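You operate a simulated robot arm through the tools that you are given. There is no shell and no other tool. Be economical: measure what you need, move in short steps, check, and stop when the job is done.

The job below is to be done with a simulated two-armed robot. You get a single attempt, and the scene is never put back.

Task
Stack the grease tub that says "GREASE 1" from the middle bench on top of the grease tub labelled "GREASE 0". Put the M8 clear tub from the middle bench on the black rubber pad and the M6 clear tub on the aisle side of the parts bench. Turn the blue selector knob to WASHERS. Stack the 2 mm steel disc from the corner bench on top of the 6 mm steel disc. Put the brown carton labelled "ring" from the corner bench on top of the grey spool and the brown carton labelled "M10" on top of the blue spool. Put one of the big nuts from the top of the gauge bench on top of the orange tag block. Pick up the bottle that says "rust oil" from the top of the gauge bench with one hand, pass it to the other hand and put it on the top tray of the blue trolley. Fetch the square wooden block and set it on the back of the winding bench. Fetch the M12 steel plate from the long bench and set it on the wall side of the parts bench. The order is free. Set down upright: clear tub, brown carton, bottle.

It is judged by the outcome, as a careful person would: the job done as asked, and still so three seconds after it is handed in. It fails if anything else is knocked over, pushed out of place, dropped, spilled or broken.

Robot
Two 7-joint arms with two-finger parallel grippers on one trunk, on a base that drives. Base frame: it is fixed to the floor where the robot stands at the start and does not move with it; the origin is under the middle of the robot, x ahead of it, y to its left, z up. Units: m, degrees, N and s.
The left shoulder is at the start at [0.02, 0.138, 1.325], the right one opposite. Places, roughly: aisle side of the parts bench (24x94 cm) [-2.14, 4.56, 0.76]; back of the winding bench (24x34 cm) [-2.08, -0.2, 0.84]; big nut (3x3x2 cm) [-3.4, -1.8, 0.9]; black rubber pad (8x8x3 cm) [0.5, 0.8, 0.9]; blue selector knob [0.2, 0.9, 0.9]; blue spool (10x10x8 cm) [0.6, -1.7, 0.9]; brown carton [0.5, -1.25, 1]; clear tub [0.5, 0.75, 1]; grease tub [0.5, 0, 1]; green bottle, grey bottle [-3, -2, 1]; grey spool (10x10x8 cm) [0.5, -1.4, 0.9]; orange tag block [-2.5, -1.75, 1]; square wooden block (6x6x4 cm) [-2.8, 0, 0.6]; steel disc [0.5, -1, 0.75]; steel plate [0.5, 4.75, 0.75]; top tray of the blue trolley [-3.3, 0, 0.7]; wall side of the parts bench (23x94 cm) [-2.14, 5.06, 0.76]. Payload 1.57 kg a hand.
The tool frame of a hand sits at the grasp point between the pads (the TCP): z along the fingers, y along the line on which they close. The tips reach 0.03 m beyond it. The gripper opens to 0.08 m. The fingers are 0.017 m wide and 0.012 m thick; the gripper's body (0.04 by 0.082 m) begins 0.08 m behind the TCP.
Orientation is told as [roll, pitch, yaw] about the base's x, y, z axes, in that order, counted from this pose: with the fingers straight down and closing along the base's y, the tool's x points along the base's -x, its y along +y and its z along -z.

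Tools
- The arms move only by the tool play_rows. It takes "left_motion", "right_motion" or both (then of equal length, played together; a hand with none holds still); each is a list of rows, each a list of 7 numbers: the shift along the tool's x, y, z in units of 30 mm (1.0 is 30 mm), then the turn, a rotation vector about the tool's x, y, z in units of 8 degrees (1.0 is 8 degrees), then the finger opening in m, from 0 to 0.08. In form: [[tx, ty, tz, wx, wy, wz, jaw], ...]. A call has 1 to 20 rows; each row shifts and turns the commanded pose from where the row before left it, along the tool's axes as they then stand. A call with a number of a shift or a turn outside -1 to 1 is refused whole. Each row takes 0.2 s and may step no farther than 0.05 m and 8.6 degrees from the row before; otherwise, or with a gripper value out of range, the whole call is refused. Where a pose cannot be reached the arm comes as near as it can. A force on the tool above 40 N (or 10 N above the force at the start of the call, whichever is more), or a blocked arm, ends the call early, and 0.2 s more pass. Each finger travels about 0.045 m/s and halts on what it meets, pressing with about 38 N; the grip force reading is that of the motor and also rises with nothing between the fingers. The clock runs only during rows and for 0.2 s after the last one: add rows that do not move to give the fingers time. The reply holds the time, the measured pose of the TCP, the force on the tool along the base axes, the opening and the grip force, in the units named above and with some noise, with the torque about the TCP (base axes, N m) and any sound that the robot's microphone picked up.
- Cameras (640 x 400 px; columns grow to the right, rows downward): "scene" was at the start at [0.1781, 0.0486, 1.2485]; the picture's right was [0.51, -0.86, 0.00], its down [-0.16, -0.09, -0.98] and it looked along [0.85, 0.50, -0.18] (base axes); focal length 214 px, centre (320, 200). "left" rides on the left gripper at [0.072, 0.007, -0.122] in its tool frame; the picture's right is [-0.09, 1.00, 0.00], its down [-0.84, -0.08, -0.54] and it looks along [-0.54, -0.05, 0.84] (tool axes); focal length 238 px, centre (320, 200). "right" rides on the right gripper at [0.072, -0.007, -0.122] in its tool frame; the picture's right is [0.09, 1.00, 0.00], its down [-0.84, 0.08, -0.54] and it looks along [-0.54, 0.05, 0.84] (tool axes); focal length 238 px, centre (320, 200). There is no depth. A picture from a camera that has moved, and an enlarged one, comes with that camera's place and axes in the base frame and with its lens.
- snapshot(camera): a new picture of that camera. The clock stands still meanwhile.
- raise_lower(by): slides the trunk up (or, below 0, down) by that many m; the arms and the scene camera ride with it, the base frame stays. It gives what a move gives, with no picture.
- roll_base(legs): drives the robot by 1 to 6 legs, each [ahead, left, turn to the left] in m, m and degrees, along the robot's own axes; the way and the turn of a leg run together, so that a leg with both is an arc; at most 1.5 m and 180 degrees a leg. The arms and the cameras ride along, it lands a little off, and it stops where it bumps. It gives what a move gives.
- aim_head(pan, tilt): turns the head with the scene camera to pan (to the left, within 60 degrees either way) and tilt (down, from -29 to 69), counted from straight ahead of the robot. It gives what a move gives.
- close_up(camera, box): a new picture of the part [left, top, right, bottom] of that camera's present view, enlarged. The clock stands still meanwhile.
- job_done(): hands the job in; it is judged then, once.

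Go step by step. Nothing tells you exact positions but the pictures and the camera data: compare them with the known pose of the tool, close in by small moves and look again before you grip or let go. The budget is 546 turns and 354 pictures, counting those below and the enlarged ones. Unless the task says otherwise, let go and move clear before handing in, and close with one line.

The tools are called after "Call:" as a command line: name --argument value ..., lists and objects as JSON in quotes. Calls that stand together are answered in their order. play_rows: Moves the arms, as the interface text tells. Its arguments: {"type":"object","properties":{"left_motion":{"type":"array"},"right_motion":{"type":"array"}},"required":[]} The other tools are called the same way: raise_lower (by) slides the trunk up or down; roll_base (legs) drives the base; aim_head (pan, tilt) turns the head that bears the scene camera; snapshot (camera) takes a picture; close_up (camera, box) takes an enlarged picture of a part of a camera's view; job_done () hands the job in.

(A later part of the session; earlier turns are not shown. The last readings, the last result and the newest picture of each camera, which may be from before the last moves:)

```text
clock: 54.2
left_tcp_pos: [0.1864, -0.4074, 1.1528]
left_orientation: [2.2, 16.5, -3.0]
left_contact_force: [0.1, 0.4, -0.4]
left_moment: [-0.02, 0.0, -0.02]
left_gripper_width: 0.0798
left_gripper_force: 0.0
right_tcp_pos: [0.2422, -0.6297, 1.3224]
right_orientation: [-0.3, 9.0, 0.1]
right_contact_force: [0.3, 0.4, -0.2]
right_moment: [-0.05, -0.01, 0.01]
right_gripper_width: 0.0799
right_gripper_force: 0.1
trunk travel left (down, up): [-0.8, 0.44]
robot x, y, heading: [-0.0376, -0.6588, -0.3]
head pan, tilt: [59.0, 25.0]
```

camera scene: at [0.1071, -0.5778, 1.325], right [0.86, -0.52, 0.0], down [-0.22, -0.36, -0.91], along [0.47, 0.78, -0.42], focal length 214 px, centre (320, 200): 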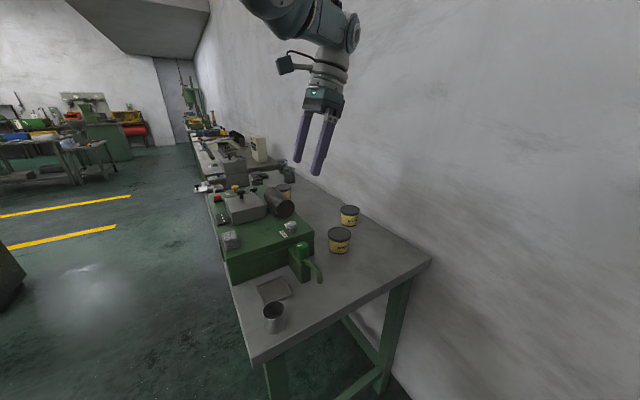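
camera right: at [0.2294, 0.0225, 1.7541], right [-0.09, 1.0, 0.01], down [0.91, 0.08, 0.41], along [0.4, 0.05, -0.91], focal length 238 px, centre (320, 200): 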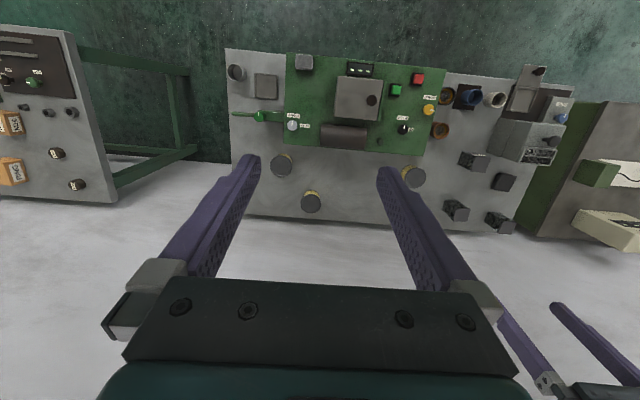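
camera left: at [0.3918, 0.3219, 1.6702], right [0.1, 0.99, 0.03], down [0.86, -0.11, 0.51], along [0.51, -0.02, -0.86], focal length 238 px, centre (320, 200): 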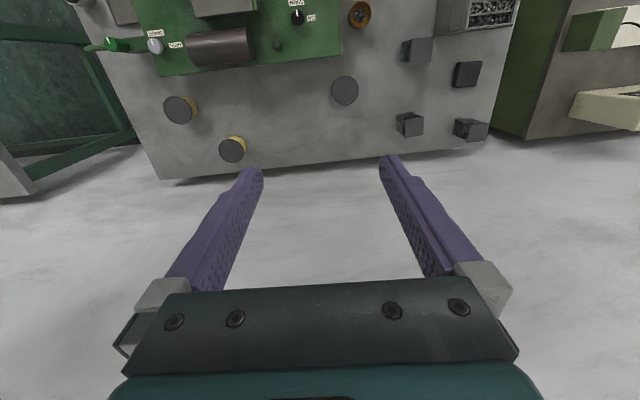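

Left arm is back in a good pose. Now I go to the corner bench and survey from above.

Call:
raise_lower --by 0.25

Call:
roll_base --legs '[[0, -0.6, 0], [0.1, 0, 0]]'

Call:
aim_head --pan 0 --tilt 55

Call:
snapshot --camera "scene"

```text
clock: 56.8
left_tcp_pos: [0.1867, -0.4067, 1.4032]
left_orientation: [2.3, 16.5, -3.0]
left_contact_force: [-0.3, 0.3, 0.9]
left_moment: [-0.02, -0.01, -0.02]
left_gripper_width: 0.0799
left_gripper_force: 0.0
right_tcp_pos: [0.2415, -0.6292, 1.5713]
right_orientation: [-0.3, 9.1, 0.1]
right_contact_force: [-1.3, 0.0, -0.8]
right_moment: [-0.03, -0.03, -0.05]
right_gripper_width: 0.0803
right_gripper_force: 0.0
trunk travel left (down, up): [-1.05, 0.19]
robot x, y, heading: [-0.0399, -0.6592, -0.2]
head pan, tilt: [59.0, 25.0]
```

```text
clock: 60.9
left_tcp_pos: [0.2876, -1.007, 1.4024]
left_orientation: [2.3, 16.5, -3.1]
left_contact_force: [-0.3, -0.8, 1.0]
left_moment: [-0.02, 0.01, -0.03]
left_gripper_width: 0.0799
left_gripper_force: 0.0
right_tcp_pos: [0.3409, -1.23, 1.5712]
right_orientation: [-0.2, 9.0, -0.2]
right_contact_force: [0.2, -0.6, -0.2]
right_moment: [-0.03, -0.04, 0.01]
right_gripper_width: 0.0796
right_gripper_force: 0.0
trunk travel left (down, up): [-1.05, 0.19]
robot x, y, heading: [0.0617, -1.2566, -0.5]
head pan, tilt: [59.0, 25.0]
```

```text
clock: 62.2
left_tcp_pos: [0.2876, -1.0082, 1.4029]
left_orientation: [2.3, 16.4, -3.2]
left_contact_force: [-0.2, 0.4, 0.1]
left_moment: [0.01, 0.06, -0.01]
left_gripper_width: 0.0798
left_gripper_force: 0.0
right_tcp_pos: [0.3419, -1.2307, 1.5721]
right_orientation: [-0.3, 8.9, -0.2]
right_contact_force: [0.1, 1.0, 0.4]
right_moment: [0.02, -0.01, 0.0]
right_gripper_width: 0.0799
right_gripper_force: 0.0
trunk travel left (down, up): [-1.05, 0.19]
robot x, y, heading: [0.0621, -1.2601, -0.2]
head pan, tilt: [0.0, 55.0]
```

```text
327 pictures are left
camera scene: at [0.231, -1.2567, 1.531], right [0.0, -1.0, 0.0], down [-0.82, 0.0, -0.57], along [0.57, 0.0, -0.82], focal length 214 px, centre (320, 200)
```

scene: 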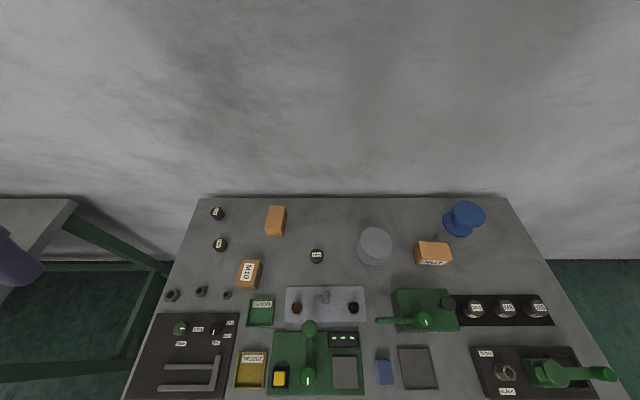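

I can see all items. I prepare the left hand: tool straight down, nearer the centre and lower under the shoulder.

Call:
play_rows --left_motion '[[0, -0.5, 0.6, 0, -0.7, 0, 0.08], [0, -0.7, 0.6, 0, -0.7, 0.2, 0.08], [0, -0.7, 0.6, 0, -0.67, 0.2, 0.08], [0, -0.8, 0.6, 0, 0, 0, 0.08], [0, -0.9, 0.6, 0, 0, 0, 0.08], [0, -0.9, 0.5, 0, 0, 0, 0.08], [0, -0.9, 0.3, 0, 0, 0, 0.08]]'

Call:
roll_base --legs '[[0, 0.245, 0], [0.225, 0, 0]]'

Call:
snapshot --camera "left"

```text
clock: 63.8
left_tcp_pos: [0.2607, -1.1648, 1.2844]
left_orientation: [1.9, 0.0, -7.0]
left_contact_force: [0.2, 0.3, -0.8]
left_moment: [-0.02, 0.02, 0.04]
left_gripper_width: 0.0801
left_gripper_force: 0.1
right_tcp_pos: [0.3413, -1.2311, 1.572]
right_orientation: [-0.4, 9.0, -0.1]
right_contact_force: [0.1, -0.4, 0.7]
right_moment: [0.02, 0.0, 0.0]
right_gripper_width: 0.0803
right_gripper_force: 0.1
trunk travel left (down, up): [-1.05, 0.19]
robot x, y, heading: [0.0664, -1.2579, -0.4]
head pan, tilt: [0.0, 55.0]
```

```text
clock: 66.9
left_tcp_pos: [0.4912, -0.9229, 1.2834]
left_orientation: [1.8, 0.1, -7.3]
left_contact_force: [-0.6, -1.6, -0.1]
left_moment: [0.02, 0.04, 0.02]
left_gripper_width: 0.0801
left_gripper_force: 0.1
right_tcp_pos: [0.5723, -0.9887, 1.5724]
right_orientation: [-0.3, 9.0, -0.4]
right_contact_force: [-0.7, -0.3, -0.5]
right_moment: [-0.02, 0.0, -0.01]
right_gripper_width: 0.0797
right_gripper_force: 0.0
trunk travel left (down, up): [-1.05, 0.19]
robot x, y, heading: [0.2896, -1.0146, -0.4]
head pan, tilt: [0.0, 55.0]
```

```text
326 pictures are left
camera left: at [0.4198, -0.9116, 1.4051], right [0.22, 0.98, 0.03], down [0.82, -0.2, 0.54], along [0.53, -0.09, -0.84], focal length 238 px, centre (320, 200)
```

left: 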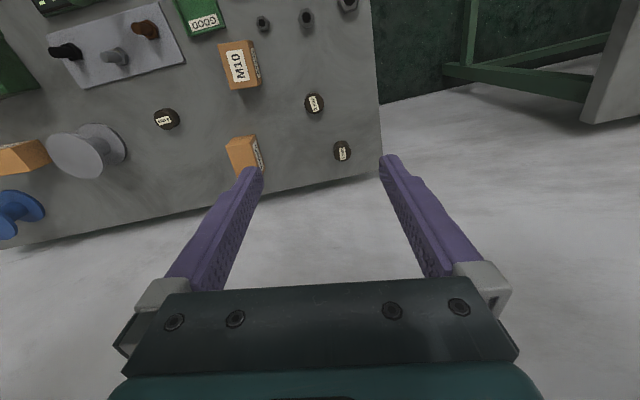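

The 2 mm disc lies at ≈(0.516, −0.928), 6 mm at ≈(0.637, −0.888). I straighten yaw, shift over the 2 mm disc and lower the trunk.

Call:
play_rows --left_motion '[[-0.8, -0.15, 0, -0.1, 0, -0.91, 0.08], [0, 0, 0, -0.1, 0, 0, 0.08]]'

Call:
raise_lower --by -0.28

Call:
snapshot --camera "left"

```text
clock: 67.5
left_tcp_pos: [0.5148, -0.9311, 1.2833]
left_orientation: [3.4, -0.2, 0.0]
left_contact_force: [-0.4, -0.5, 0.0]
left_moment: [0.0, 0.01, -0.01]
left_gripper_width: 0.0799
left_gripper_force: 0.1
right_tcp_pos: [0.573, -0.988, 1.5718]
right_orientation: [-0.2, 9.0, -0.4]
right_contact_force: [0.3, -0.3, -0.6]
right_moment: [0.02, 0.01, -0.01]
right_gripper_width: 0.0801
right_gripper_force: 0.0
trunk travel left (down, up): [-1.05, 0.19]
robot x, y, heading: [0.2921, -1.0142, -0.6]
head pan, tilt: [0.0, 55.0]
```

```text
clock: 70.3
left_tcp_pos: [0.5146, -0.9306, 1.0038]
left_orientation: [3.4, -0.3, 0.0]
left_contact_force: [-0.4, 0.4, 0.2]
left_moment: [0.0, -0.02, 0.01]
left_gripper_width: 0.0798
left_gripper_force: 0.1
right_tcp_pos: [0.5725, -0.9877, 1.2925]
right_orientation: [-0.1, 8.9, -0.4]
right_contact_force: [-1.0, -0.4, 0.3]
right_moment: [-0.01, -0.02, -0.02]
right_gripper_width: 0.0799
right_gripper_force: 0.1
trunk travel left (down, up): [-0.77, 0.47]
robot x, y, heading: [0.2907, -1.0153, -0.4]
head pan, tilt: [0.0, 55.0]
```

```text
325 pictures are left
camera left: at [0.4408, -0.9314, 1.1251], right [0.09, 0.99, 0.06], down [0.83, -0.11, 0.54], along [0.54, 0.0, -0.84], focal length 238 px, centre (320, 200)
```

left: 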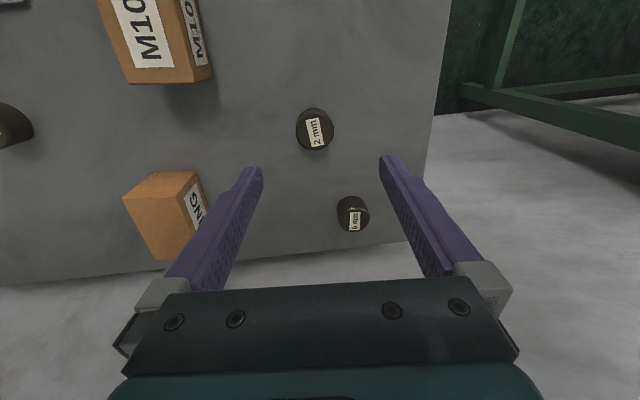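

Call:
play_rows --left_motion '[[0, 0.12, 0.7, 0.42, 0, 0, 0.08], [0, 0.0, 0.9, 0, 0, 0, 0.08], [0, 0, 0.9, 0, 0, 0, 0.08], [0, 0, 0.7, 0, 0, 0, 0.08]]'

Call:
snapshot --camera "left"

```text
clock: 71.3
left_tcp_pos: [0.5148, -0.9245, 0.9088]
left_orientation: [0.2, -0.4, 0.1]
left_contact_force: [-0.7, 0.4, -0.8]
left_moment: [0.0, 0.01, -0.04]
left_gripper_width: 0.08
left_gripper_force: 0.0
right_tcp_pos: [0.5741, -0.9883, 1.2928]
right_orientation: [-0.2, 9.0, -0.5]
right_contact_force: [0.1, -0.7, 0.7]
right_moment: [-0.01, -0.02, -0.02]
right_gripper_width: 0.08
right_gripper_force: 0.0
trunk travel left (down, up): [-0.77, 0.47]
robot x, y, heading: [0.2883, -1.0126, -0.7]
head pan, tilt: [0.0, 55.0]
```

```text
324 pictures are left
camera left: at [0.4415, -0.9185, 1.0294], right [0.09, 1.0, 0.0], down [0.83, -0.08, 0.55], along [0.54, -0.05, -0.84], focal length 238 px, centre (320, 200)
```

left: 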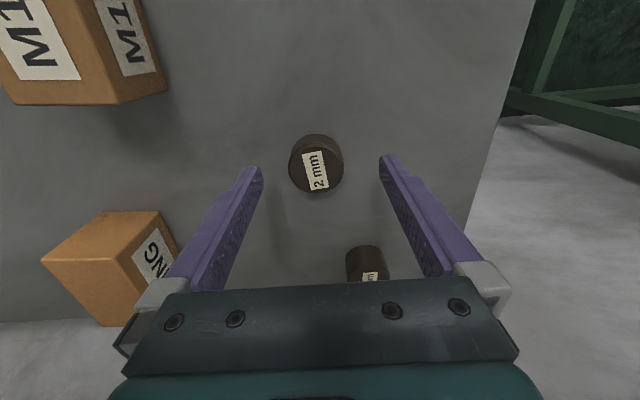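

Call:
play_rows --left_motion '[[0, -0.05, 0.6, 0, 0, 0, 0.08], [0, 0, 0.4, 0, 0, 0, 0.08]]'

Call:
snapshot --camera "left"

```text
clock: 72.0
left_tcp_pos: [0.5149, -0.9268, 0.8797]
left_orientation: [0.0, -0.1, 0.0]
left_contact_force: [-5.9, 1.3, 26.4]
left_moment: [-0.06, 0.37, 0.21]
left_gripper_width: 0.0789
left_gripper_force: 0.1
right_tcp_pos: [0.5725, -0.9883, 1.2921]
right_orientation: [-0.2, 9.0, -0.4]
right_contact_force: [0.0, 0.2, 0.0]
right_moment: [-0.02, -0.03, 0.0]
right_gripper_width: 0.0799
right_gripper_force: 0.0
trunk travel left (down, up): [-0.77, 0.47]
robot x, y, heading: [0.2879, -1.0118, -0.5]
head pan, tilt: [0.0, 55.0]
```

```text
323 pictures are left
camera left: at [0.4419, -0.9206, 1.0007], right [0.09, 1.0, 0.0], down [0.84, -0.08, 0.54], along [0.54, -0.05, -0.84], focal length 238 px, centre (320, 200)
```

left: 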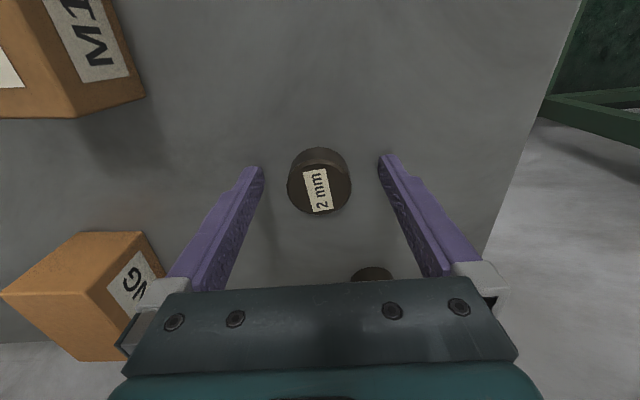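

The tips touch the bench (bench top ≈0.85). I rise 3 mm, grip and lift.

Call:
play_rows --left_motion '[[0, 0, -0.12, 0, 0, 0, 0.08], [0, 0, 0, 0, 0, 0, 0.03], [0, 0, 0, 0, 0, 0, 0.02], [0, 0, 0, 0, 0, 0, 0.02], [0, 0, 0, 0, 0, 0, 0.02], [0, 0, 0, 0, 0, 0, 0.02], [0, 0, 0, 0, 0, 0, 0.02]]'

Call:
play_rows --left_motion '[[0, 0, -0.7, 0, 0, 0, 0.02], [0, 0, -0.9, 0, 0, 0, 0.02], [0, 0, -0.9, 0, 0, 0, 0.02]]'

Call:
snapshot --camera "left"

```text
clock: 73.5
left_tcp_pos: [0.516, -0.9268, 0.882]
left_orientation: [0.1, -0.3, 0.0]
left_contact_force: [0.7, 0.1, 0.1]
left_moment: [0.01, 0.02, 0.02]
left_gripper_width: 0.041
left_gripper_force: 37.9
right_tcp_pos: [0.5734, -0.9881, 1.2913]
right_orientation: [-0.3, 9.0, -0.3]
right_contact_force: [-0.3, -0.1, -0.5]
right_moment: [0.01, -0.03, 0.01]
right_gripper_width: 0.0799
right_gripper_force: 0.0
trunk travel left (down, up): [-0.77, 0.47]
robot x, y, heading: [0.2927, -1.0162, -0.5]
head pan, tilt: [0.0, 55.0]
```

```text
clock: 74.3
left_tcp_pos: [0.5133, -0.9256, 0.9585]
left_orientation: [0.3, -0.3, -0.1]
left_contact_force: [-0.4, -0.2, -1.3]
left_moment: [0.02, -0.02, 0.0]
left_gripper_width: 0.041
left_gripper_force: 37.6
right_tcp_pos: [0.5725, -0.988, 1.2929]
right_orientation: [-0.4, 9.0, -0.4]
right_contact_force: [0.1, 0.2, -0.4]
right_moment: [-0.02, -0.01, 0.0]
right_gripper_width: 0.08
right_gripper_force: 0.0
trunk travel left (down, up): [-0.77, 0.47]
robot x, y, heading: [0.2894, -1.0143, -0.4]
head pan, tilt: [0.0, 55.0]
```

```text
322 pictures are left
camera left: at [0.4398, -0.9199, 1.0796], right [0.09, 1.0, 0.0], down [0.83, -0.08, 0.54], along [0.54, -0.05, -0.84], focal length 238 px, centre (320, 200)
```

left: 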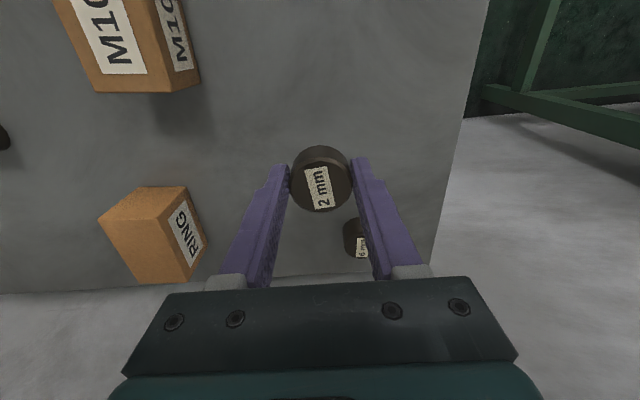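

2 mm disc is held (bottom at TCP−0.032). I roll forward toward the 6 mm disc and look again.

Call:
roll_base --legs '[[0.09, 0.02, 0]]'

Call:
snapshot --camera "left"

```text
clock: 75.5
left_tcp_pos: [0.6019, -0.9067, 0.9582]
left_orientation: [0.1, -0.2, 0.1]
left_contact_force: [-0.2, 0.3, -2.6]
left_moment: [-0.01, 0.01, 0.02]
left_gripper_width: 0.0409
left_gripper_force: 38.1
right_tcp_pos: [0.6616, -0.9686, 1.292]
right_orientation: [-0.3, 9.0, -0.4]
right_contact_force: [0.8, 0.8, 0.1]
right_moment: [-0.02, -0.06, 0.0]
right_gripper_width: 0.08
right_gripper_force: 0.0
trunk travel left (down, up): [-0.77, 0.47]
robot x, y, heading: [0.3764, -0.9934, -0.5]
head pan, tilt: [0.0, 55.0]
```

```text
321 pictures are left
camera left: at [0.5279, -0.9006, 1.0792], right [0.09, 1.0, 0.0], down [0.84, -0.08, 0.54], along [0.54, -0.05, -0.84], focal length 238 px, centre (320, 200)
```

left: 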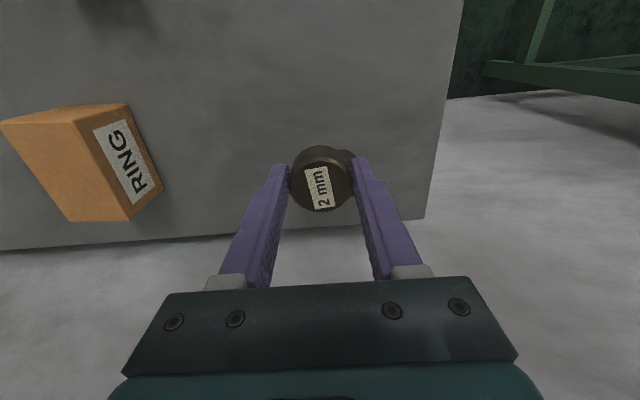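

Call:
aim_head --pan 30 --tilt 65

Call:
snapshot --camera "scene"

```text
clock: 76.4
left_tcp_pos: [0.6012, -0.907, 0.9573]
left_orientation: [0.1, -0.3, 0.1]
left_contact_force: [0.5, 0.1, -2.1]
left_moment: [-0.03, -0.01, 0.02]
left_gripper_width: 0.0406
left_gripper_force: 37.9
right_tcp_pos: [0.6604, -0.9686, 1.2926]
right_orientation: [-0.4, 9.0, -0.4]
right_contact_force: [0.6, -0.4, 0.2]
right_moment: [0.02, -0.01, -0.05]
right_gripper_width: 0.0799
right_gripper_force: 0.1
trunk travel left (down, up): [-0.77, 0.47]
robot x, y, heading: [0.3785, -0.9953, -0.5]
head pan, tilt: [30.0, 65.0]
```

```text
320 pictures are left
camera scene: at [0.5309, -0.9645, 1.2393], right [0.49, -0.87, 0.0], down [-0.79, -0.45, -0.42], along [0.37, 0.21, -0.91], focal length 214 px, centre (320, 200)
```

scene: 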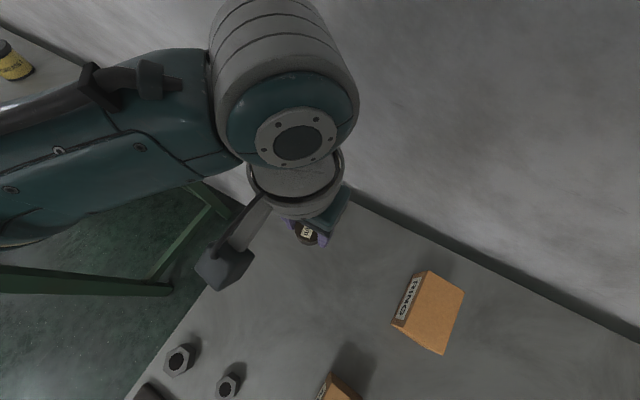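

The arm hides the view; I raise and pull the hand back a bit to see the 6 mm disc clearly.

Call:
play_rows --left_motion '[[0.3, 0, -1, 0, 0, 0, 0.02], [0.4, 0, -1, 0, 0, 0, 0.02], [0.4, 0, -1, 0, 0, 0, 0.02]]'

Call:
close_up --camera "left" --box '[240, 60, 400, 220]'

```text
clock: 77.2
left_tcp_pos: [0.5666, -0.9057, 1.0468]
left_orientation: [0.1, 0.0, -0.1]
left_contact_force: [-0.2, 0.5, -1.9]
left_moment: [0.04, -0.04, -0.02]
left_gripper_width: 0.041
left_gripper_force: 38.1
right_tcp_pos: [0.6606, -0.9676, 1.2918]
right_orientation: [-0.3, 9.1, -0.4]
right_contact_force: [-0.8, 0.3, -0.3]
right_moment: [0.02, 0.01, 0.05]
right_gripper_width: 0.08
right_gripper_force: 0.0
trunk travel left (down, up): [-0.77, 0.47]
robot x, y, heading: [0.379, -0.9935, -0.4]
head pan, tilt: [30.0, 65.0]
```

```text
2.50 times, centred on (320, 140) of left
camera zoom: at [0.494, -0.8998, 1.1687], right [0.09, 1.0, 0.0], down [0.84, -0.08, 0.54], along [0.54, -0.05, -0.84], focal length 596 px, centre (320, 350)
```

zoom: 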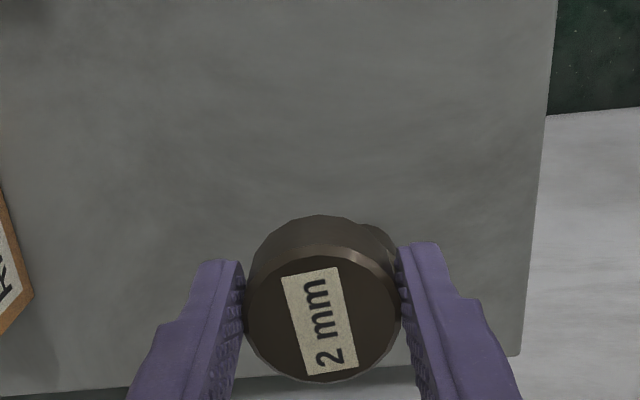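

Call:
play_rows --left_motion '[[-1, 0, 0, 0, 0, 0, 0.02], [-1, 0, 0, 0, 0, 0, 0.02], [-0.6, 0, 0, 0, 0, 0, 0.02]]'

Call:
close_up --camera "left" --box '[240, 60, 400, 220]'

```text
clock: 77.9
left_tcp_pos: [0.6272, -0.9091, 1.0463]
left_orientation: [0.2, 0.2, -0.5]
left_contact_force: [0.7, -0.6, -1.1]
left_moment: [0.02, -0.01, -0.03]
left_gripper_width: 0.041
left_gripper_force: 37.8
right_tcp_pos: [0.6678, -0.9701, 1.2902]
right_orientation: [-0.3, 7.8, -2.1]
right_contact_force: [3.8, -1.4, 0.0]
right_moment: [0.03, -0.1, -0.19]
right_gripper_width: 0.0793
right_gripper_force: 0.0
trunk travel left (down, up): [-0.77, 0.47]
robot x, y, heading: [0.3796, -0.9951, -0.6]
head pan, tilt: [30.0, 65.0]
stopped in row 3 (right hand): the force on the tool passed its limit at 55 N (the readings are from after the stop); the commanded pose is now the measured one
```

```text
2.50 times, centred on (320, 140) of left
camera zoom: at [0.5547, -0.9016, 1.167], right [0.1, 0.99, 0.0], down [0.84, -0.09, 0.54], along [0.54, -0.05, -0.84], focal length 596 px, centre (320, 350)
```

zoom: 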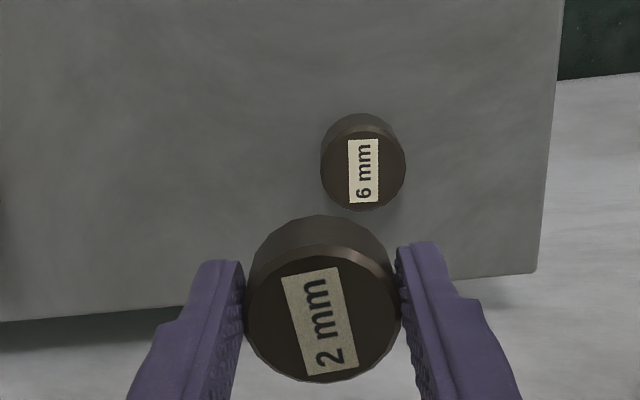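

I see the 6 mm disc at ≈(0.640, −0.887). The right hand touched the left arm; I move it away to the right first.

Call:
play_rows --right_motion '[[0.3, -0.7, 0, 0, 0, 0, 0.08], [0.4, -0.9, 0, 0, 0, 0, 0.08], [0.5, -0.9, 0, 0, 0, 0, 0.08], [0.5, -0.9, 0, 0, 0, 0, 0.08], [0.5, -0.9, 0, 0, 0, 0, 0.08], [0.5, -0.9, 0, 0, 0, 0, 0.08]]'

Call:
play_rows --left_motion '[[-0.4, 0.7, 0.5, 0, 0, 0, 0.02], [0, 0, 1, 0, 0, 0, 0.02], [0, 0, 0.7, 0, 0, 0, 0.02], [0, 0, 0, 0, 0, 0, 0.02]]'

Call:
snapshot --camera "left"

```text
clock: 79.1
left_tcp_pos: [0.6273, -0.9085, 1.0465]
left_orientation: [0.2, 0.1, -0.5]
left_contact_force: [-1.1, -0.3, -2.2]
left_moment: [-0.01, -0.01, 0.01]
left_gripper_width: 0.041
left_gripper_force: 37.9
right_tcp_pos: [0.5844, -1.1084, 1.2639]
right_orientation: [-10.5, 14.4, -3.2]
right_contact_force: [0.0, -0.6, -0.1]
right_moment: [0.03, -0.01, 0.01]
right_gripper_width: 0.0803
right_gripper_force: 0.1
trunk travel left (down, up): [-0.77, 0.47]
robot x, y, heading: [0.3814, -0.9954, -0.7]
head pan, tilt: [30.0, 65.0]
stopped in row 6 (right hand): the arm was blocked; the commanded pose is now the measured one
```

```text
clock: 80.1
left_tcp_pos: [0.6407, -0.8869, 0.9809]
left_orientation: [0.1, 0.1, -0.5]
left_contact_force: [0.5, -0.5, -2.4]
left_moment: [0.03, 0.01, 0.0]
left_gripper_width: 0.041
left_gripper_force: 38.6
right_tcp_pos: [0.5851, -1.1092, 1.2638]
right_orientation: [-10.4, 14.3, -3.2]
right_contact_force: [0.3, -0.6, -1.0]
right_moment: [0.0, 0.0, -0.02]
right_gripper_width: 0.08
right_gripper_force: 0.1
trunk travel left (down, up): [-0.77, 0.47]
robot x, y, heading: [0.3813, -0.9908, -0.6]
head pan, tilt: [30.0, 65.0]
```

```text
317 pictures are left
camera left: at [0.5681, -0.8805, 1.1014], right [0.1, 0.99, 0.0], down [0.84, -0.09, 0.54], along [0.54, -0.05, -0.84], focal length 238 px, centre (320, 200)
```

left: 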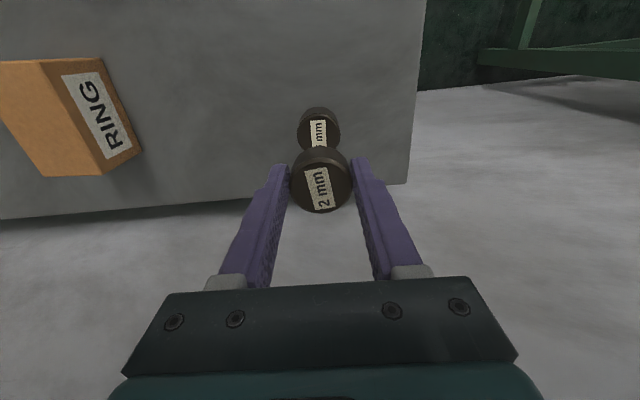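

Call:
play_rows --left_motion '[[0, 0, 0.9, 0, 0, 0, 0.02], [0, 0, 0.9, 0, 0, 0, 0.02], [0, 0, 0, 0, 0, 0, 0.02]]'

Call:
close_up --camera "left" --box '[240, 100, 400, 220]'

```text
clock: 80.9
left_tcp_pos: [0.6382, -0.8878, 0.9256]
left_orientation: [0.1, 0.2, -0.6]
left_contact_force: [-0.7, -0.2, -3.3]
left_moment: [0.01, 0.04, 0.04]
left_gripper_width: 0.0407
left_gripper_force: 38.0
right_tcp_pos: [0.5855, -1.11, 1.2638]
right_orientation: [-10.6, 14.3, -3.3]
right_contact_force: [-0.5, 0.5, 0.8]
right_moment: [0.01, -0.02, 0.02]
right_gripper_width: 0.0802
right_gripper_force: 0.1
trunk travel left (down, up): [-0.77, 0.47]
robot x, y, heading: [0.3783, -0.9971, -0.4]
head pan, tilt: [30.0, 65.0]
```

```text
3.33 times, centred on (320, 160) of left
camera zoom: at [0.5666, -0.8805, 1.0466], right [0.1, 0.99, 0.0], down [0.84, -0.09, 0.54], along [0.54, -0.05, -0.84], focal length 794 px, centre (320, 333)
```

zoom: 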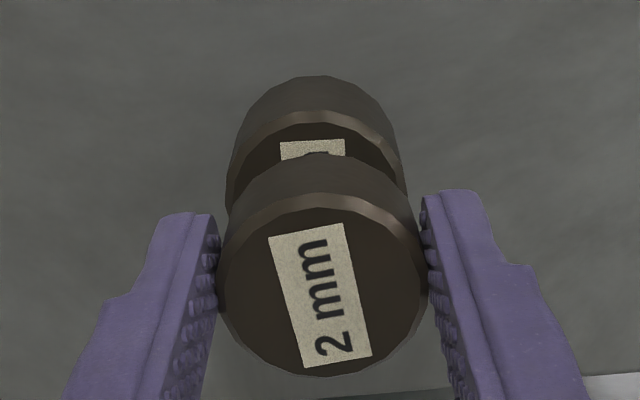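

Call:
play_rows --left_motion '[[-0.05, -0.05, 0.4, 0, 0, 0, 0.02], [0, 0, 0.1, 0, 0, 0, 0.02], [0, 0, 0, 0, 0, 0, 0.02]]'

Call:
play_rows --left_motion '[[0, 0, 0.1, 0, 0, 0, 0.02], [0, 0, 0, 0, 0, 0, 0.02]]'

Call:
close_up --camera "left" --box '[240, 100, 400, 220]'

```text
clock: 81.7
left_tcp_pos: [0.6414, -0.89, 0.9129]
left_orientation: [0.0, 0.0, -0.5]
left_contact_force: [-9.1, 1.5, 33.4]
left_moment: [0.06, 0.34, 0.0]
left_gripper_width: 0.0409
left_gripper_force: 38.1
right_tcp_pos: [0.5851, -1.1091, 1.2637]
right_orientation: [-10.5, 14.3, -3.1]
right_contact_force: [0.3, 0.7, 0.6]
right_moment: [-0.01, 0.02, -0.03]
right_gripper_width: 0.08
right_gripper_force: 0.1
trunk travel left (down, up): [-0.77, 0.47]
robot x, y, heading: [0.3779, -0.9963, -0.5]
head pan, tilt: [30.0, 65.0]
```

```text
clock: 82.3
left_tcp_pos: [0.6427, -0.8889, 0.9083]
left_orientation: [0.0, -0.1, -0.5]
left_contact_force: [-4.5, 0.3, 36.0]
left_moment: [0.04, 0.22, 0.0]
left_gripper_width: 0.0411
left_gripper_force: 37.7
right_tcp_pos: [0.586, -1.1089, 1.2641]
right_orientation: [-10.5, 14.3, -3.3]
right_contact_force: [0.1, 0.3, -0.4]
right_moment: [0.01, 0.03, 0.01]
right_gripper_width: 0.0803
right_gripper_force: 0.1
trunk travel left (down, up): [-0.77, 0.47]
robot x, y, heading: [0.3774, -0.9958, -0.3]
head pan, tilt: [30.0, 65.0]
```

```text
3.33 times, centred on (320, 160) of left
camera zoom: at [0.5696, -0.8818, 1.0295], right [0.1, 0.99, 0.0], down [0.84, -0.09, 0.54], along [0.54, -0.05, -0.84], focal length 794 px, centre (320, 333)
```

zoom: 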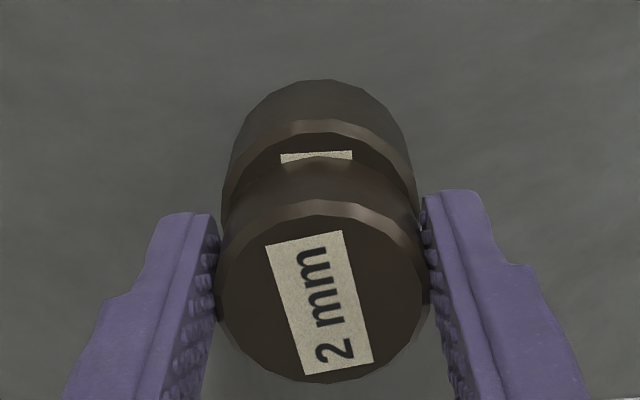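

Contact, but the held disc sits ~8 mm too far forward relative to the lower one. I lift slightly and shift back.

Call:
play_rows --left_motion '[[0, 0, -0.3, 0, 0, 0, 0.02], [0.27, 0, 0, 0, 0, 0, 0.02], [0, 0, 0, 0, 0, 0, 0.02]]'

Call:
close_up --camera "left" --box '[240, 100, 400, 220]'

```text
clock: 83.1
left_tcp_pos: [0.6324, -0.889, 0.9162]
left_orientation: [0.2, 0.3, -0.5]
left_contact_force: [0.1, 0.2, -1.5]
left_moment: [0.03, -0.01, 0.01]
left_gripper_width: 0.0413
left_gripper_force: 38.1
right_tcp_pos: [0.5853, -1.1099, 1.2637]
right_orientation: [-10.4, 14.3, -3.1]
right_contact_force: [-0.1, 0.3, 0.5]
right_moment: [0.02, 0.02, -0.01]
right_gripper_width: 0.0802
right_gripper_force: 0.2
trunk travel left (down, up): [-0.77, 0.47]
robot x, y, heading: [0.3824, -0.997, -0.7]
head pan, tilt: [30.0, 65.0]
```

```text
3.33 times, centred on (320, 160) of left
camera zoom: at [0.5605, -0.8817, 1.0371], right [0.1, 0.99, 0.0], down [0.84, -0.09, 0.54], along [0.54, -0.05, -0.84], focal length 794 px, centre (320, 333)
```

zoom: 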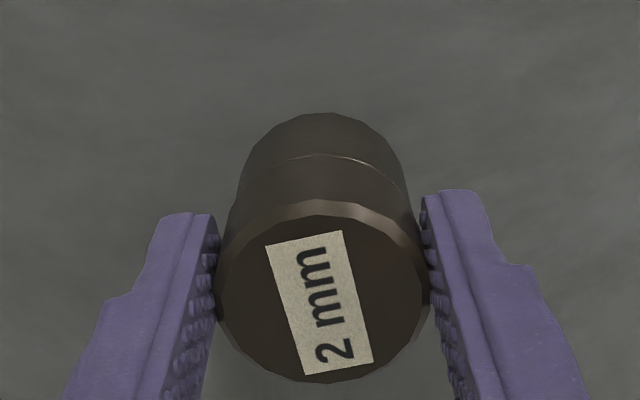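

Call:
play_rows --left_motion '[[-0.03, 0, 0.17, 0, 0, 0, 0.02], [0, 0, 0, 0, 0, 0, 0.02]]'

Call:
close_up --camera "left" --box '[240, 100, 400, 220]'

```text
clock: 83.7
left_tcp_pos: [0.633, -0.8897, 0.9111]
left_orientation: [0.2, 0.1, -0.5]
left_contact_force: [-0.5, 0.0, -1.9]
left_moment: [0.03, -0.01, 0.0]
left_gripper_width: 0.0409
left_gripper_force: 37.9
right_tcp_pos: [0.5864, -1.1097, 1.2643]
right_orientation: [-10.5, 14.3, -3.2]
right_contact_force: [0.3, 0.0, -0.4]
right_moment: [-0.01, 0.0, 0.01]
right_gripper_width: 0.0799
right_gripper_force: 0.1
trunk travel left (down, up): [-0.77, 0.47]
robot x, y, heading: [0.3802, -0.9963, -0.4]
head pan, tilt: [30.0, 65.0]
```

```text
3.33 times, centred on (320, 160) of left
camera zoom: at [0.5611, -0.8823, 1.0324], right [0.1, 0.99, 0.0], down [0.84, -0.09, 0.54], along [0.54, -0.05, -0.84], focal length 794 px, centre (320, 333)
```

zoom: 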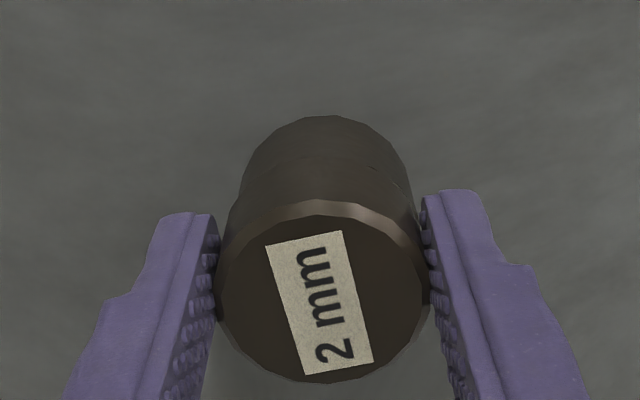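

Call:
play_rows --left_motion '[[-0.05, 0, 0.09, 0, 0, 0, 0.02], [0, 0, 0.03, 0, 0, 0, 0.02]]'

```text
clock: 84.3
left_tcp_pos: [0.6367, -0.8897, 0.9096]
left_orientation: [0.1, 0.2, -0.6]
left_contact_force: [-6.0, 0.8, 19.1]
left_moment: [-0.01, 0.0, 0.0]
left_gripper_width: 0.0407
left_gripper_force: 37.8
right_tcp_pos: [0.5863, -1.1095, 1.2637]
right_orientation: [-10.5, 14.3, -3.3]
right_contact_force: [0.9, -0.1, 0.0]
right_moment: [-0.01, 0.0, -0.02]
right_gripper_width: 0.08
right_gripper_force: 0.1
trunk travel left (down, up): [-0.77, 0.47]
robot x, y, heading: [0.3796, -0.9951, -0.5]
head pan, tilt: [30.0, 65.0]
```

Seated. I release and rise.

Call:
play_rows --left_motion '[[0, 0, 0, 0, 0, 0, 0.043], [0, 0, 0, 0, 0, 0, 0.06], [0, 0, 0, 0, 0, 0, 0.07], [0, 0, 0, 0, 0, 0, 0.08], [0, 0, -0.5, 0, 0, 0, 0.08], [0, 0, -1, 0, 0, 0, 0.08], [0, 0, -1, 0, 0, 0, 0.08]]'

Call:
close_up --camera "left" --box '[240, 60, 400, 220]'

```text
clock: 85.9
left_tcp_pos: [0.6364, -0.889, 0.9832]
left_orientation: [0.2, 0.1, -0.5]
left_contact_force: [-0.3, 0.7, -0.2]
left_moment: [-0.02, 0.0, 0.0]
left_gripper_width: 0.0799
left_gripper_force: 0.2
right_tcp_pos: [0.5846, -1.1109, 1.2631]
right_orientation: [-10.5, 14.3, -3.3]
right_contact_force: [0.1, 0.4, 0.0]
right_moment: [-0.04, -0.01, -0.02]
right_gripper_width: 0.0802
right_gripper_force: 0.0
trunk travel left (down, up): [-0.77, 0.47]
robot x, y, heading: [0.3826, -0.9985, -0.5]
head pan, tilt: [30.0, 65.0]
```

```text
2.50 times, centred on (320, 140) of left
camera zoom: at [0.5638, -0.8823, 1.1041], right [0.1, 0.99, 0.0], down [0.84, -0.09, 0.54], along [0.54, -0.05, -0.84], focal length 596 px, centre (320, 350)
```

zoom: 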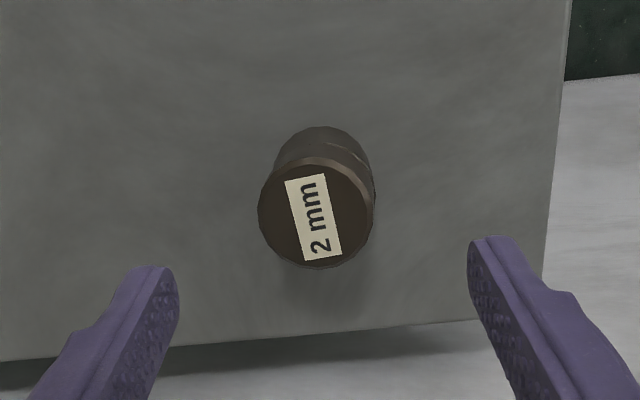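

Discs are stacked. Next the cartons: I raise and move over the RING carton.

Call:
raise_lower --by 0.15

Call:
roll_base --legs '[[-0.065, -0.21, 0]]'

Call:
snapshot --camera "left"

```text
clock: 87.7
left_tcp_pos: [0.6365, -0.8885, 1.1322]
left_orientation: [0.2, 0.1, -0.5]
left_contact_force: [-0.4, -0.3, -0.5]
left_moment: [-0.01, 0.01, -0.01]
left_gripper_width: 0.0799
left_gripper_force: 0.0
right_tcp_pos: [0.5845, -1.1087, 1.4152]
right_orientation: [-10.5, 14.3, -3.1]
right_contact_force: [0.3, -0.2, 0.0]
right_moment: [0.0, 0.0, 0.0]
right_gripper_width: 0.0801
right_gripper_force: 0.1
trunk travel left (down, up): [-0.92, 0.32]
robot x, y, heading: [0.3813, -0.9948, -0.5]
head pan, tilt: [30.0, 65.0]
```

```text
clock: 89.4
left_tcp_pos: [0.5712, -1.0949, 1.1332]
left_orientation: [0.3, 0.1, -0.2]
left_contact_force: [-0.7, -0.1, -0.5]
left_moment: [0.03, 0.02, -0.02]
left_gripper_width: 0.0798
left_gripper_force: 0.1
right_tcp_pos: [0.5206, -1.3145, 1.4145]
right_orientation: [-10.5, 14.4, -2.9]
right_contact_force: [-0.5, 0.3, -0.1]
right_moment: [0.04, 0.03, 0.0]
right_gripper_width: 0.0801
right_gripper_force: 0.1
trunk travel left (down, up): [-0.92, 0.32]
robot x, y, heading: [0.3154, -1.201, 0.0]
head pan, tilt: [30.0, 65.0]
```

```text
311 pictures are left
camera left: at [0.4978, -1.0885, 1.2539], right [0.1, 1.0, 0.0], down [0.84, -0.08, 0.54], along [0.54, -0.05, -0.84], focal length 238 px, centre (320, 200)
```

left: 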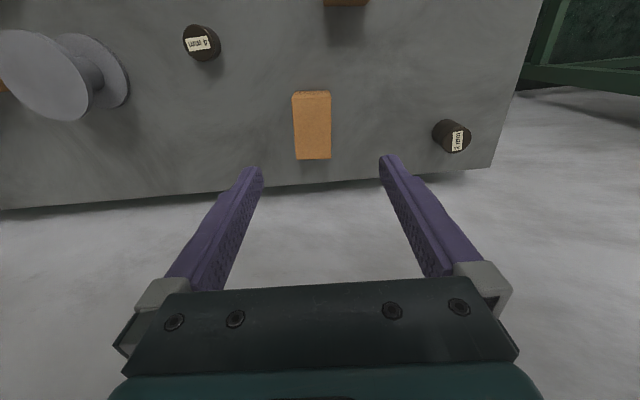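

RING carton is directly below, aligned, ≈5.6 cm wide in y, centre ≈(0.595, −1.109). I descend toward it.

Call:
play_rows --left_motion '[[-0.7, -0.45, 0.8, 0, 0, 0, 0.08], [0, 0, 1, 0, 0, 0, 0.08], [0, 0, 1, 0, 0, 0, 0.08], [0, 0, 1, 0, 0, 0, 0.08], [0, 0, 1, 0, 0, 0, 0.08]]'

Call:
snapshot --camera "left"

```text
clock: 90.6
left_tcp_pos: [0.5925, -1.108, 0.9872]
left_orientation: [0.1, -0.1, -0.4]
left_contact_force: [0.5, -0.2, 0.5]
left_moment: [0.0, 0.03, 0.01]
left_gripper_width: 0.08
left_gripper_force: 0.0
right_tcp_pos: [0.5209, -1.3145, 1.4133]
right_orientation: [-10.6, 14.3, -2.8]
right_contact_force: [0.0, 0.0, 0.3]
right_moment: [0.01, 0.02, -0.01]
right_gripper_width: 0.0798
right_gripper_force: 0.1
trunk travel left (down, up): [-0.92, 0.32]
robot x, y, heading: [0.3131, -1.2029, -0.3]
head pan, tilt: [30.0, 65.0]
```

```text
310 pictures are left
camera left: at [0.519, -1.1012, 1.1088], right [0.1, 1.0, 0.0], down [0.84, -0.08, 0.54], along [0.54, -0.05, -0.84], focal length 238 px, centre (320, 200)
```

left: 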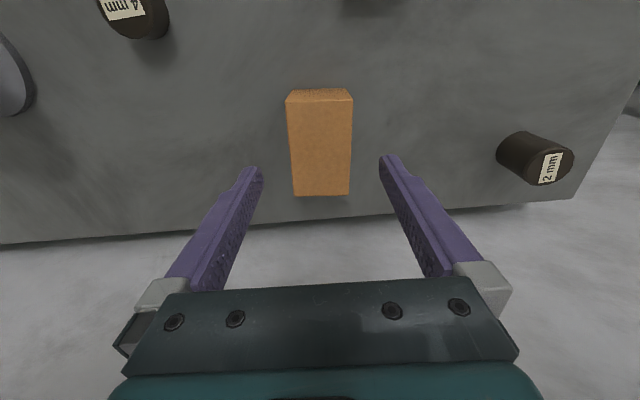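

Call:
play_rows --left_motion '[[-0.25, 0, 1, 0, 0, 0, 0.08], [0, 0, 1, 0, 0, 0, 0.08], [0, 0, 0.8, 0, 0, 0, 0.08], [0, 0, 0.4, 0, 0, 0, 0.08], [0, 0, 0, 0, 0, 0, 0.08]]'

Call:
snapshot --camera "left"

```text
clock: 91.8
left_tcp_pos: [0.5747, -1.1005, 0.9505]
left_orientation: [0.0, 0.1, -0.2]
left_contact_force: [-0.1, 0.8, -0.2]
left_moment: [-0.06, -0.02, -0.03]
left_gripper_width: 0.0799
left_gripper_force: 0.1
left hand out of reach, approached as far as the arm can: row 1, 2, 3, 4
right_tcp_pos: [0.5197, -1.3155, 1.4141]
right_orientation: [-10.6, 14.2, -3.0]
right_contact_force: [0.3, -0.5, 0.4]
right_moment: [-0.01, -0.02, 0.0]
right_gripper_width: 0.08
right_gripper_force: 0.1
trunk travel left (down, up): [-0.92, 0.32]
robot x, y, heading: [0.3176, -1.2017, -0.3]
head pan, tilt: [30.0, 65.0]
```

```text
309 pictures are left
camera left: at [0.5016, -1.0937, 1.0722], right [0.1, 1.0, 0.0], down [0.84, -0.08, 0.54], along [0.54, -0.05, -0.84], focal length 238 px, centre (320, 200)
```

left: 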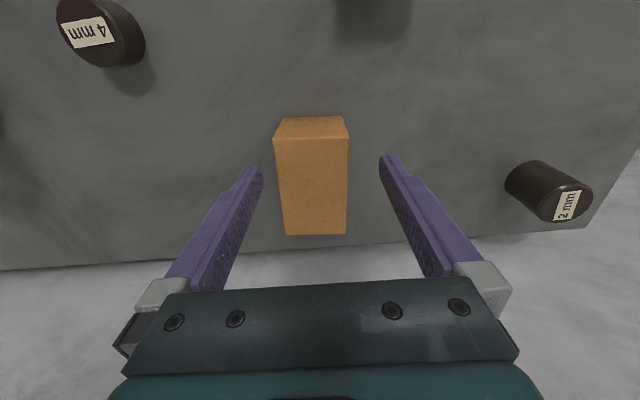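

I overreached downward; I lift the hand a bit and lower the trunk instead.

Call:
play_rows --left_motion '[[0, 0, -1, 0, 0, 0, 0.08], [0, 0, -1, 0, 0, 0, 0.08], [0, 0, -1, 0, 0, 0, 0.08], [0, 0, -0.5, 0, 0, 0, 0.08]]'

```text
clock: 92.8
left_tcp_pos: [0.5742, -1.1001, 1.0567]
left_orientation: [0.2, 0.2, -0.2]
left_contact_force: [0.0, -0.3, -0.2]
left_moment: [0.01, -0.04, -0.01]
left_gripper_width: 0.0799
left_gripper_force: 0.1
right_tcp_pos: [0.52, -1.3148, 1.4147]
right_orientation: [-10.5, 14.2, -3.0]
right_contact_force: [0.1, 0.2, 0.1]
right_moment: [-0.01, 0.0, 0.0]
right_gripper_width: 0.0795
right_gripper_force: 0.1
trunk travel left (down, up): [-0.92, 0.32]
robot x, y, heading: [0.3148, -1.2018, -0.0]
head pan, tilt: [30.0, 65.0]
```

Call:
play_rows --left_motion '[[-0.88, -0.28, 0, 0, 0, 0, 0.08], [0, 0, 0, 0, 0, 0, 0.08]]'

Call:
raise_lower --by -0.14

Call:
snapshot --camera "left"

```text
clock: 93.4
left_tcp_pos: [0.6013, -1.1091, 1.0573]
left_orientation: [0.2, 0.1, -0.2]
left_contact_force: [0.4, -0.3, -0.2]
left_moment: [0.0, -0.03, -0.03]
left_gripper_width: 0.0798
left_gripper_force: 0.0
right_tcp_pos: [0.5199, -1.3153, 1.4152]
right_orientation: [-10.5, 14.4, -3.0]
right_contact_force: [0.2, 0.2, -0.1]
right_moment: [0.0, -0.05, 0.03]
right_gripper_width: 0.0801
right_gripper_force: 0.1
trunk travel left (down, up): [-0.92, 0.32]
robot x, y, heading: [0.3128, -1.2043, -0.1]
head pan, tilt: [30.0, 65.0]
```

```text
clock: 95.0
left_tcp_pos: [0.6004, -1.1104, 0.9176]
left_orientation: [0.3, 0.1, -0.3]
left_contact_force: [0.0, 0.1, -0.5]
left_moment: [0.04, 0.0, -0.04]
left_gripper_width: 0.0799
left_gripper_force: 0.3
right_tcp_pos: [0.5195, -1.3154, 1.275]
right_orientation: [-10.5, 14.3, -2.9]
right_contact_force: [0.7, 0.1, -0.5]
right_moment: [-0.03, 0.03, 0.02]
right_gripper_width: 0.08
right_gripper_force: 0.0
trunk travel left (down, up): [-0.78, 0.46]
robot x, y, heading: [0.3163, -1.2028, -0.4]
head pan, tilt: [30.0, 65.0]
```

```text
308 pictures are left
camera left: at [0.5284, -1.1026, 1.0381], right [0.1, 1.0, 0.0], down [0.84, -0.08, 0.54], along [0.54, -0.05, -0.84], focal length 238 px, centre (320, 200)
```

left: 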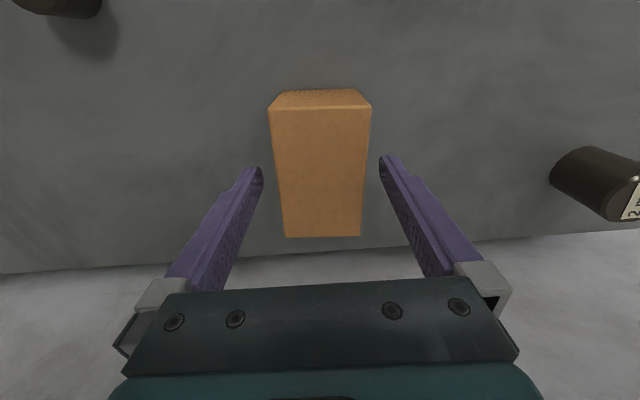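

Call:
play_rows --left_motion '[[0, 0, 0.6, 0, 0, 0, 0.08], [0, 0, 0.3, 0, 0, 0, 0.08], [0, 0, 0, 0, 0, 0, 0.05], [0, 0, 0, 0, 0, 0, 0.04], [0, 0, 0, 0, 0, 0, 0.04], [0, 0, 0, 0, 0, 0, 0.04], [0, 0, 0, 0, 0, 0, 0.04]]'

Call:
play_rows --left_motion '[[0, 0, -0.7, 0, 0, 0, 0.04], [0, 0, -1, 0, 0, 0, 0.04], [0, 0, -1, 0, 0, 0, 0.04], [0, 0, -1, 0, 0, 0, 0.04]]'

Call:
snapshot --camera "left"

```text
clock: 96.6
left_tcp_pos: [0.6005, -1.1086, 0.8895]
left_orientation: [0.2, 0.1, -0.2]
left_contact_force: [0.6, 0.3, -0.3]
left_moment: [-0.02, -0.02, 0.02]
left_gripper_width: 0.0558
left_gripper_force: 37.8
right_tcp_pos: [0.5198, -1.3159, 1.2734]
right_orientation: [-10.5, 14.3, -2.9]
right_contact_force: [0.9, -0.5, -0.6]
right_moment: [0.04, 0.0, 0.02]
right_gripper_width: 0.0803
right_gripper_force: 0.0
trunk travel left (down, up): [-0.78, 0.46]
robot x, y, heading: [0.3174, -1.1992, -0.3]
head pan, tilt: [30.0, 65.0]
```

```text
clock: 97.6
left_tcp_pos: [0.601, -1.1108, 1.0025]
left_orientation: [0.1, 0.3, -0.3]
left_contact_force: [0.0, 0.8, -2.7]
left_moment: [-0.01, 0.0, -0.01]
left_gripper_width: 0.0557
left_gripper_force: 38.0
right_tcp_pos: [0.5207, -1.3153, 1.2743]
right_orientation: [-10.4, 14.3, -3.0]
right_contact_force: [0.2, 0.4, -0.3]
right_moment: [-0.01, -0.04, 0.02]
right_gripper_width: 0.0801
right_gripper_force: 0.1
trunk travel left (down, up): [-0.78, 0.46]
robot x, y, heading: [0.3136, -1.2056, -0.2]
head pan, tilt: [30.0, 65.0]
```

```text
307 pictures are left
camera left: at [0.5288, -1.104, 1.1223], right [0.1, 1.0, 0.0], down [0.84, -0.08, 0.54], along [0.54, -0.05, -0.84], focal length 238 px, centre (320, 200)
```

left: 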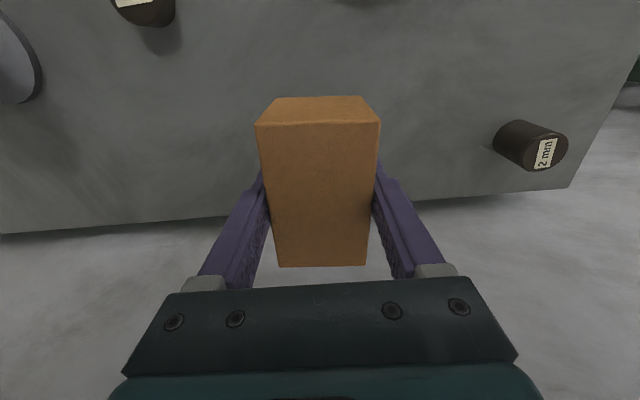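

RING carton held. I go above the grey spool (≈(0.486, −1.42), top ≈0.93).

Call:
raise_lower --by 0.08

Call:
roll_base --legs '[[-0.06, -0.31, 0]]'

Call:
snapshot --camera "left"

```text
clock: 98.8
left_tcp_pos: [0.6013, -1.1113, 1.0807]
left_orientation: [0.1, 0.1, -0.2]
left_contact_force: [0.3, -0.8, -2.6]
left_moment: [-0.01, -0.04, 0.03]
left_gripper_width: 0.0554
left_gripper_force: 37.2
right_tcp_pos: [0.5195, -1.3161, 1.3539]
right_orientation: [-10.5, 14.2, -2.9]
right_contact_force: [-0.1, -0.8, 0.3]
right_moment: [-0.04, 0.03, -0.02]
right_gripper_width: 0.08
right_gripper_force: 0.0
trunk travel left (down, up): [-0.86, 0.38]
robot x, y, heading: [0.315, -1.2021, -0.1]
head pan, tilt: [30.0, 65.0]
```

```text
clock: 100.9
left_tcp_pos: [0.5416, -1.4184, 1.0811]
left_orientation: [0.3, 0.1, -0.5]
left_contact_force: [-1.1, -1.1, -2.3]
left_moment: [0.02, -0.03, 0.0]
left_gripper_width: 0.0557
left_gripper_force: 37.9
right_tcp_pos: [0.4577, -1.6232, 1.3534]
right_orientation: [-10.5, 14.3, -3.0]
right_contact_force: [0.1, -0.4, 0.2]
right_moment: [0.01, -0.01, 0.0]
right_gripper_width: 0.0799
right_gripper_force: 0.1
trunk travel left (down, up): [-0.86, 0.38]
robot x, y, heading: [0.2512, -1.5091, -0.2]
head pan, tilt: [30.0, 65.0]
```

```text
306 pictures are left
camera left: at [0.4684, -1.4118, 1.2021], right [0.1, 0.99, 0.0], down [0.84, -0.09, 0.54], along [0.54, -0.05, -0.84], focal length 238 px, centre (320, 200)
```

left: 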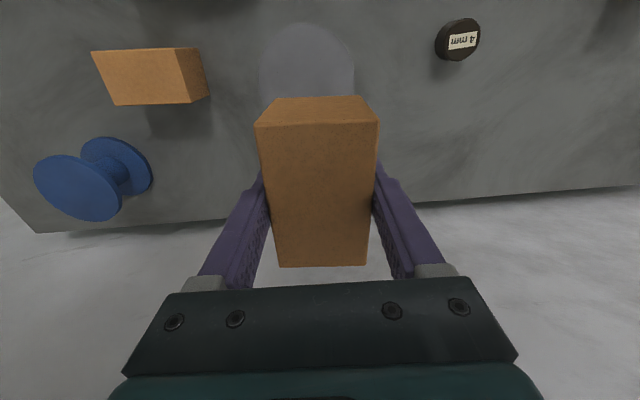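

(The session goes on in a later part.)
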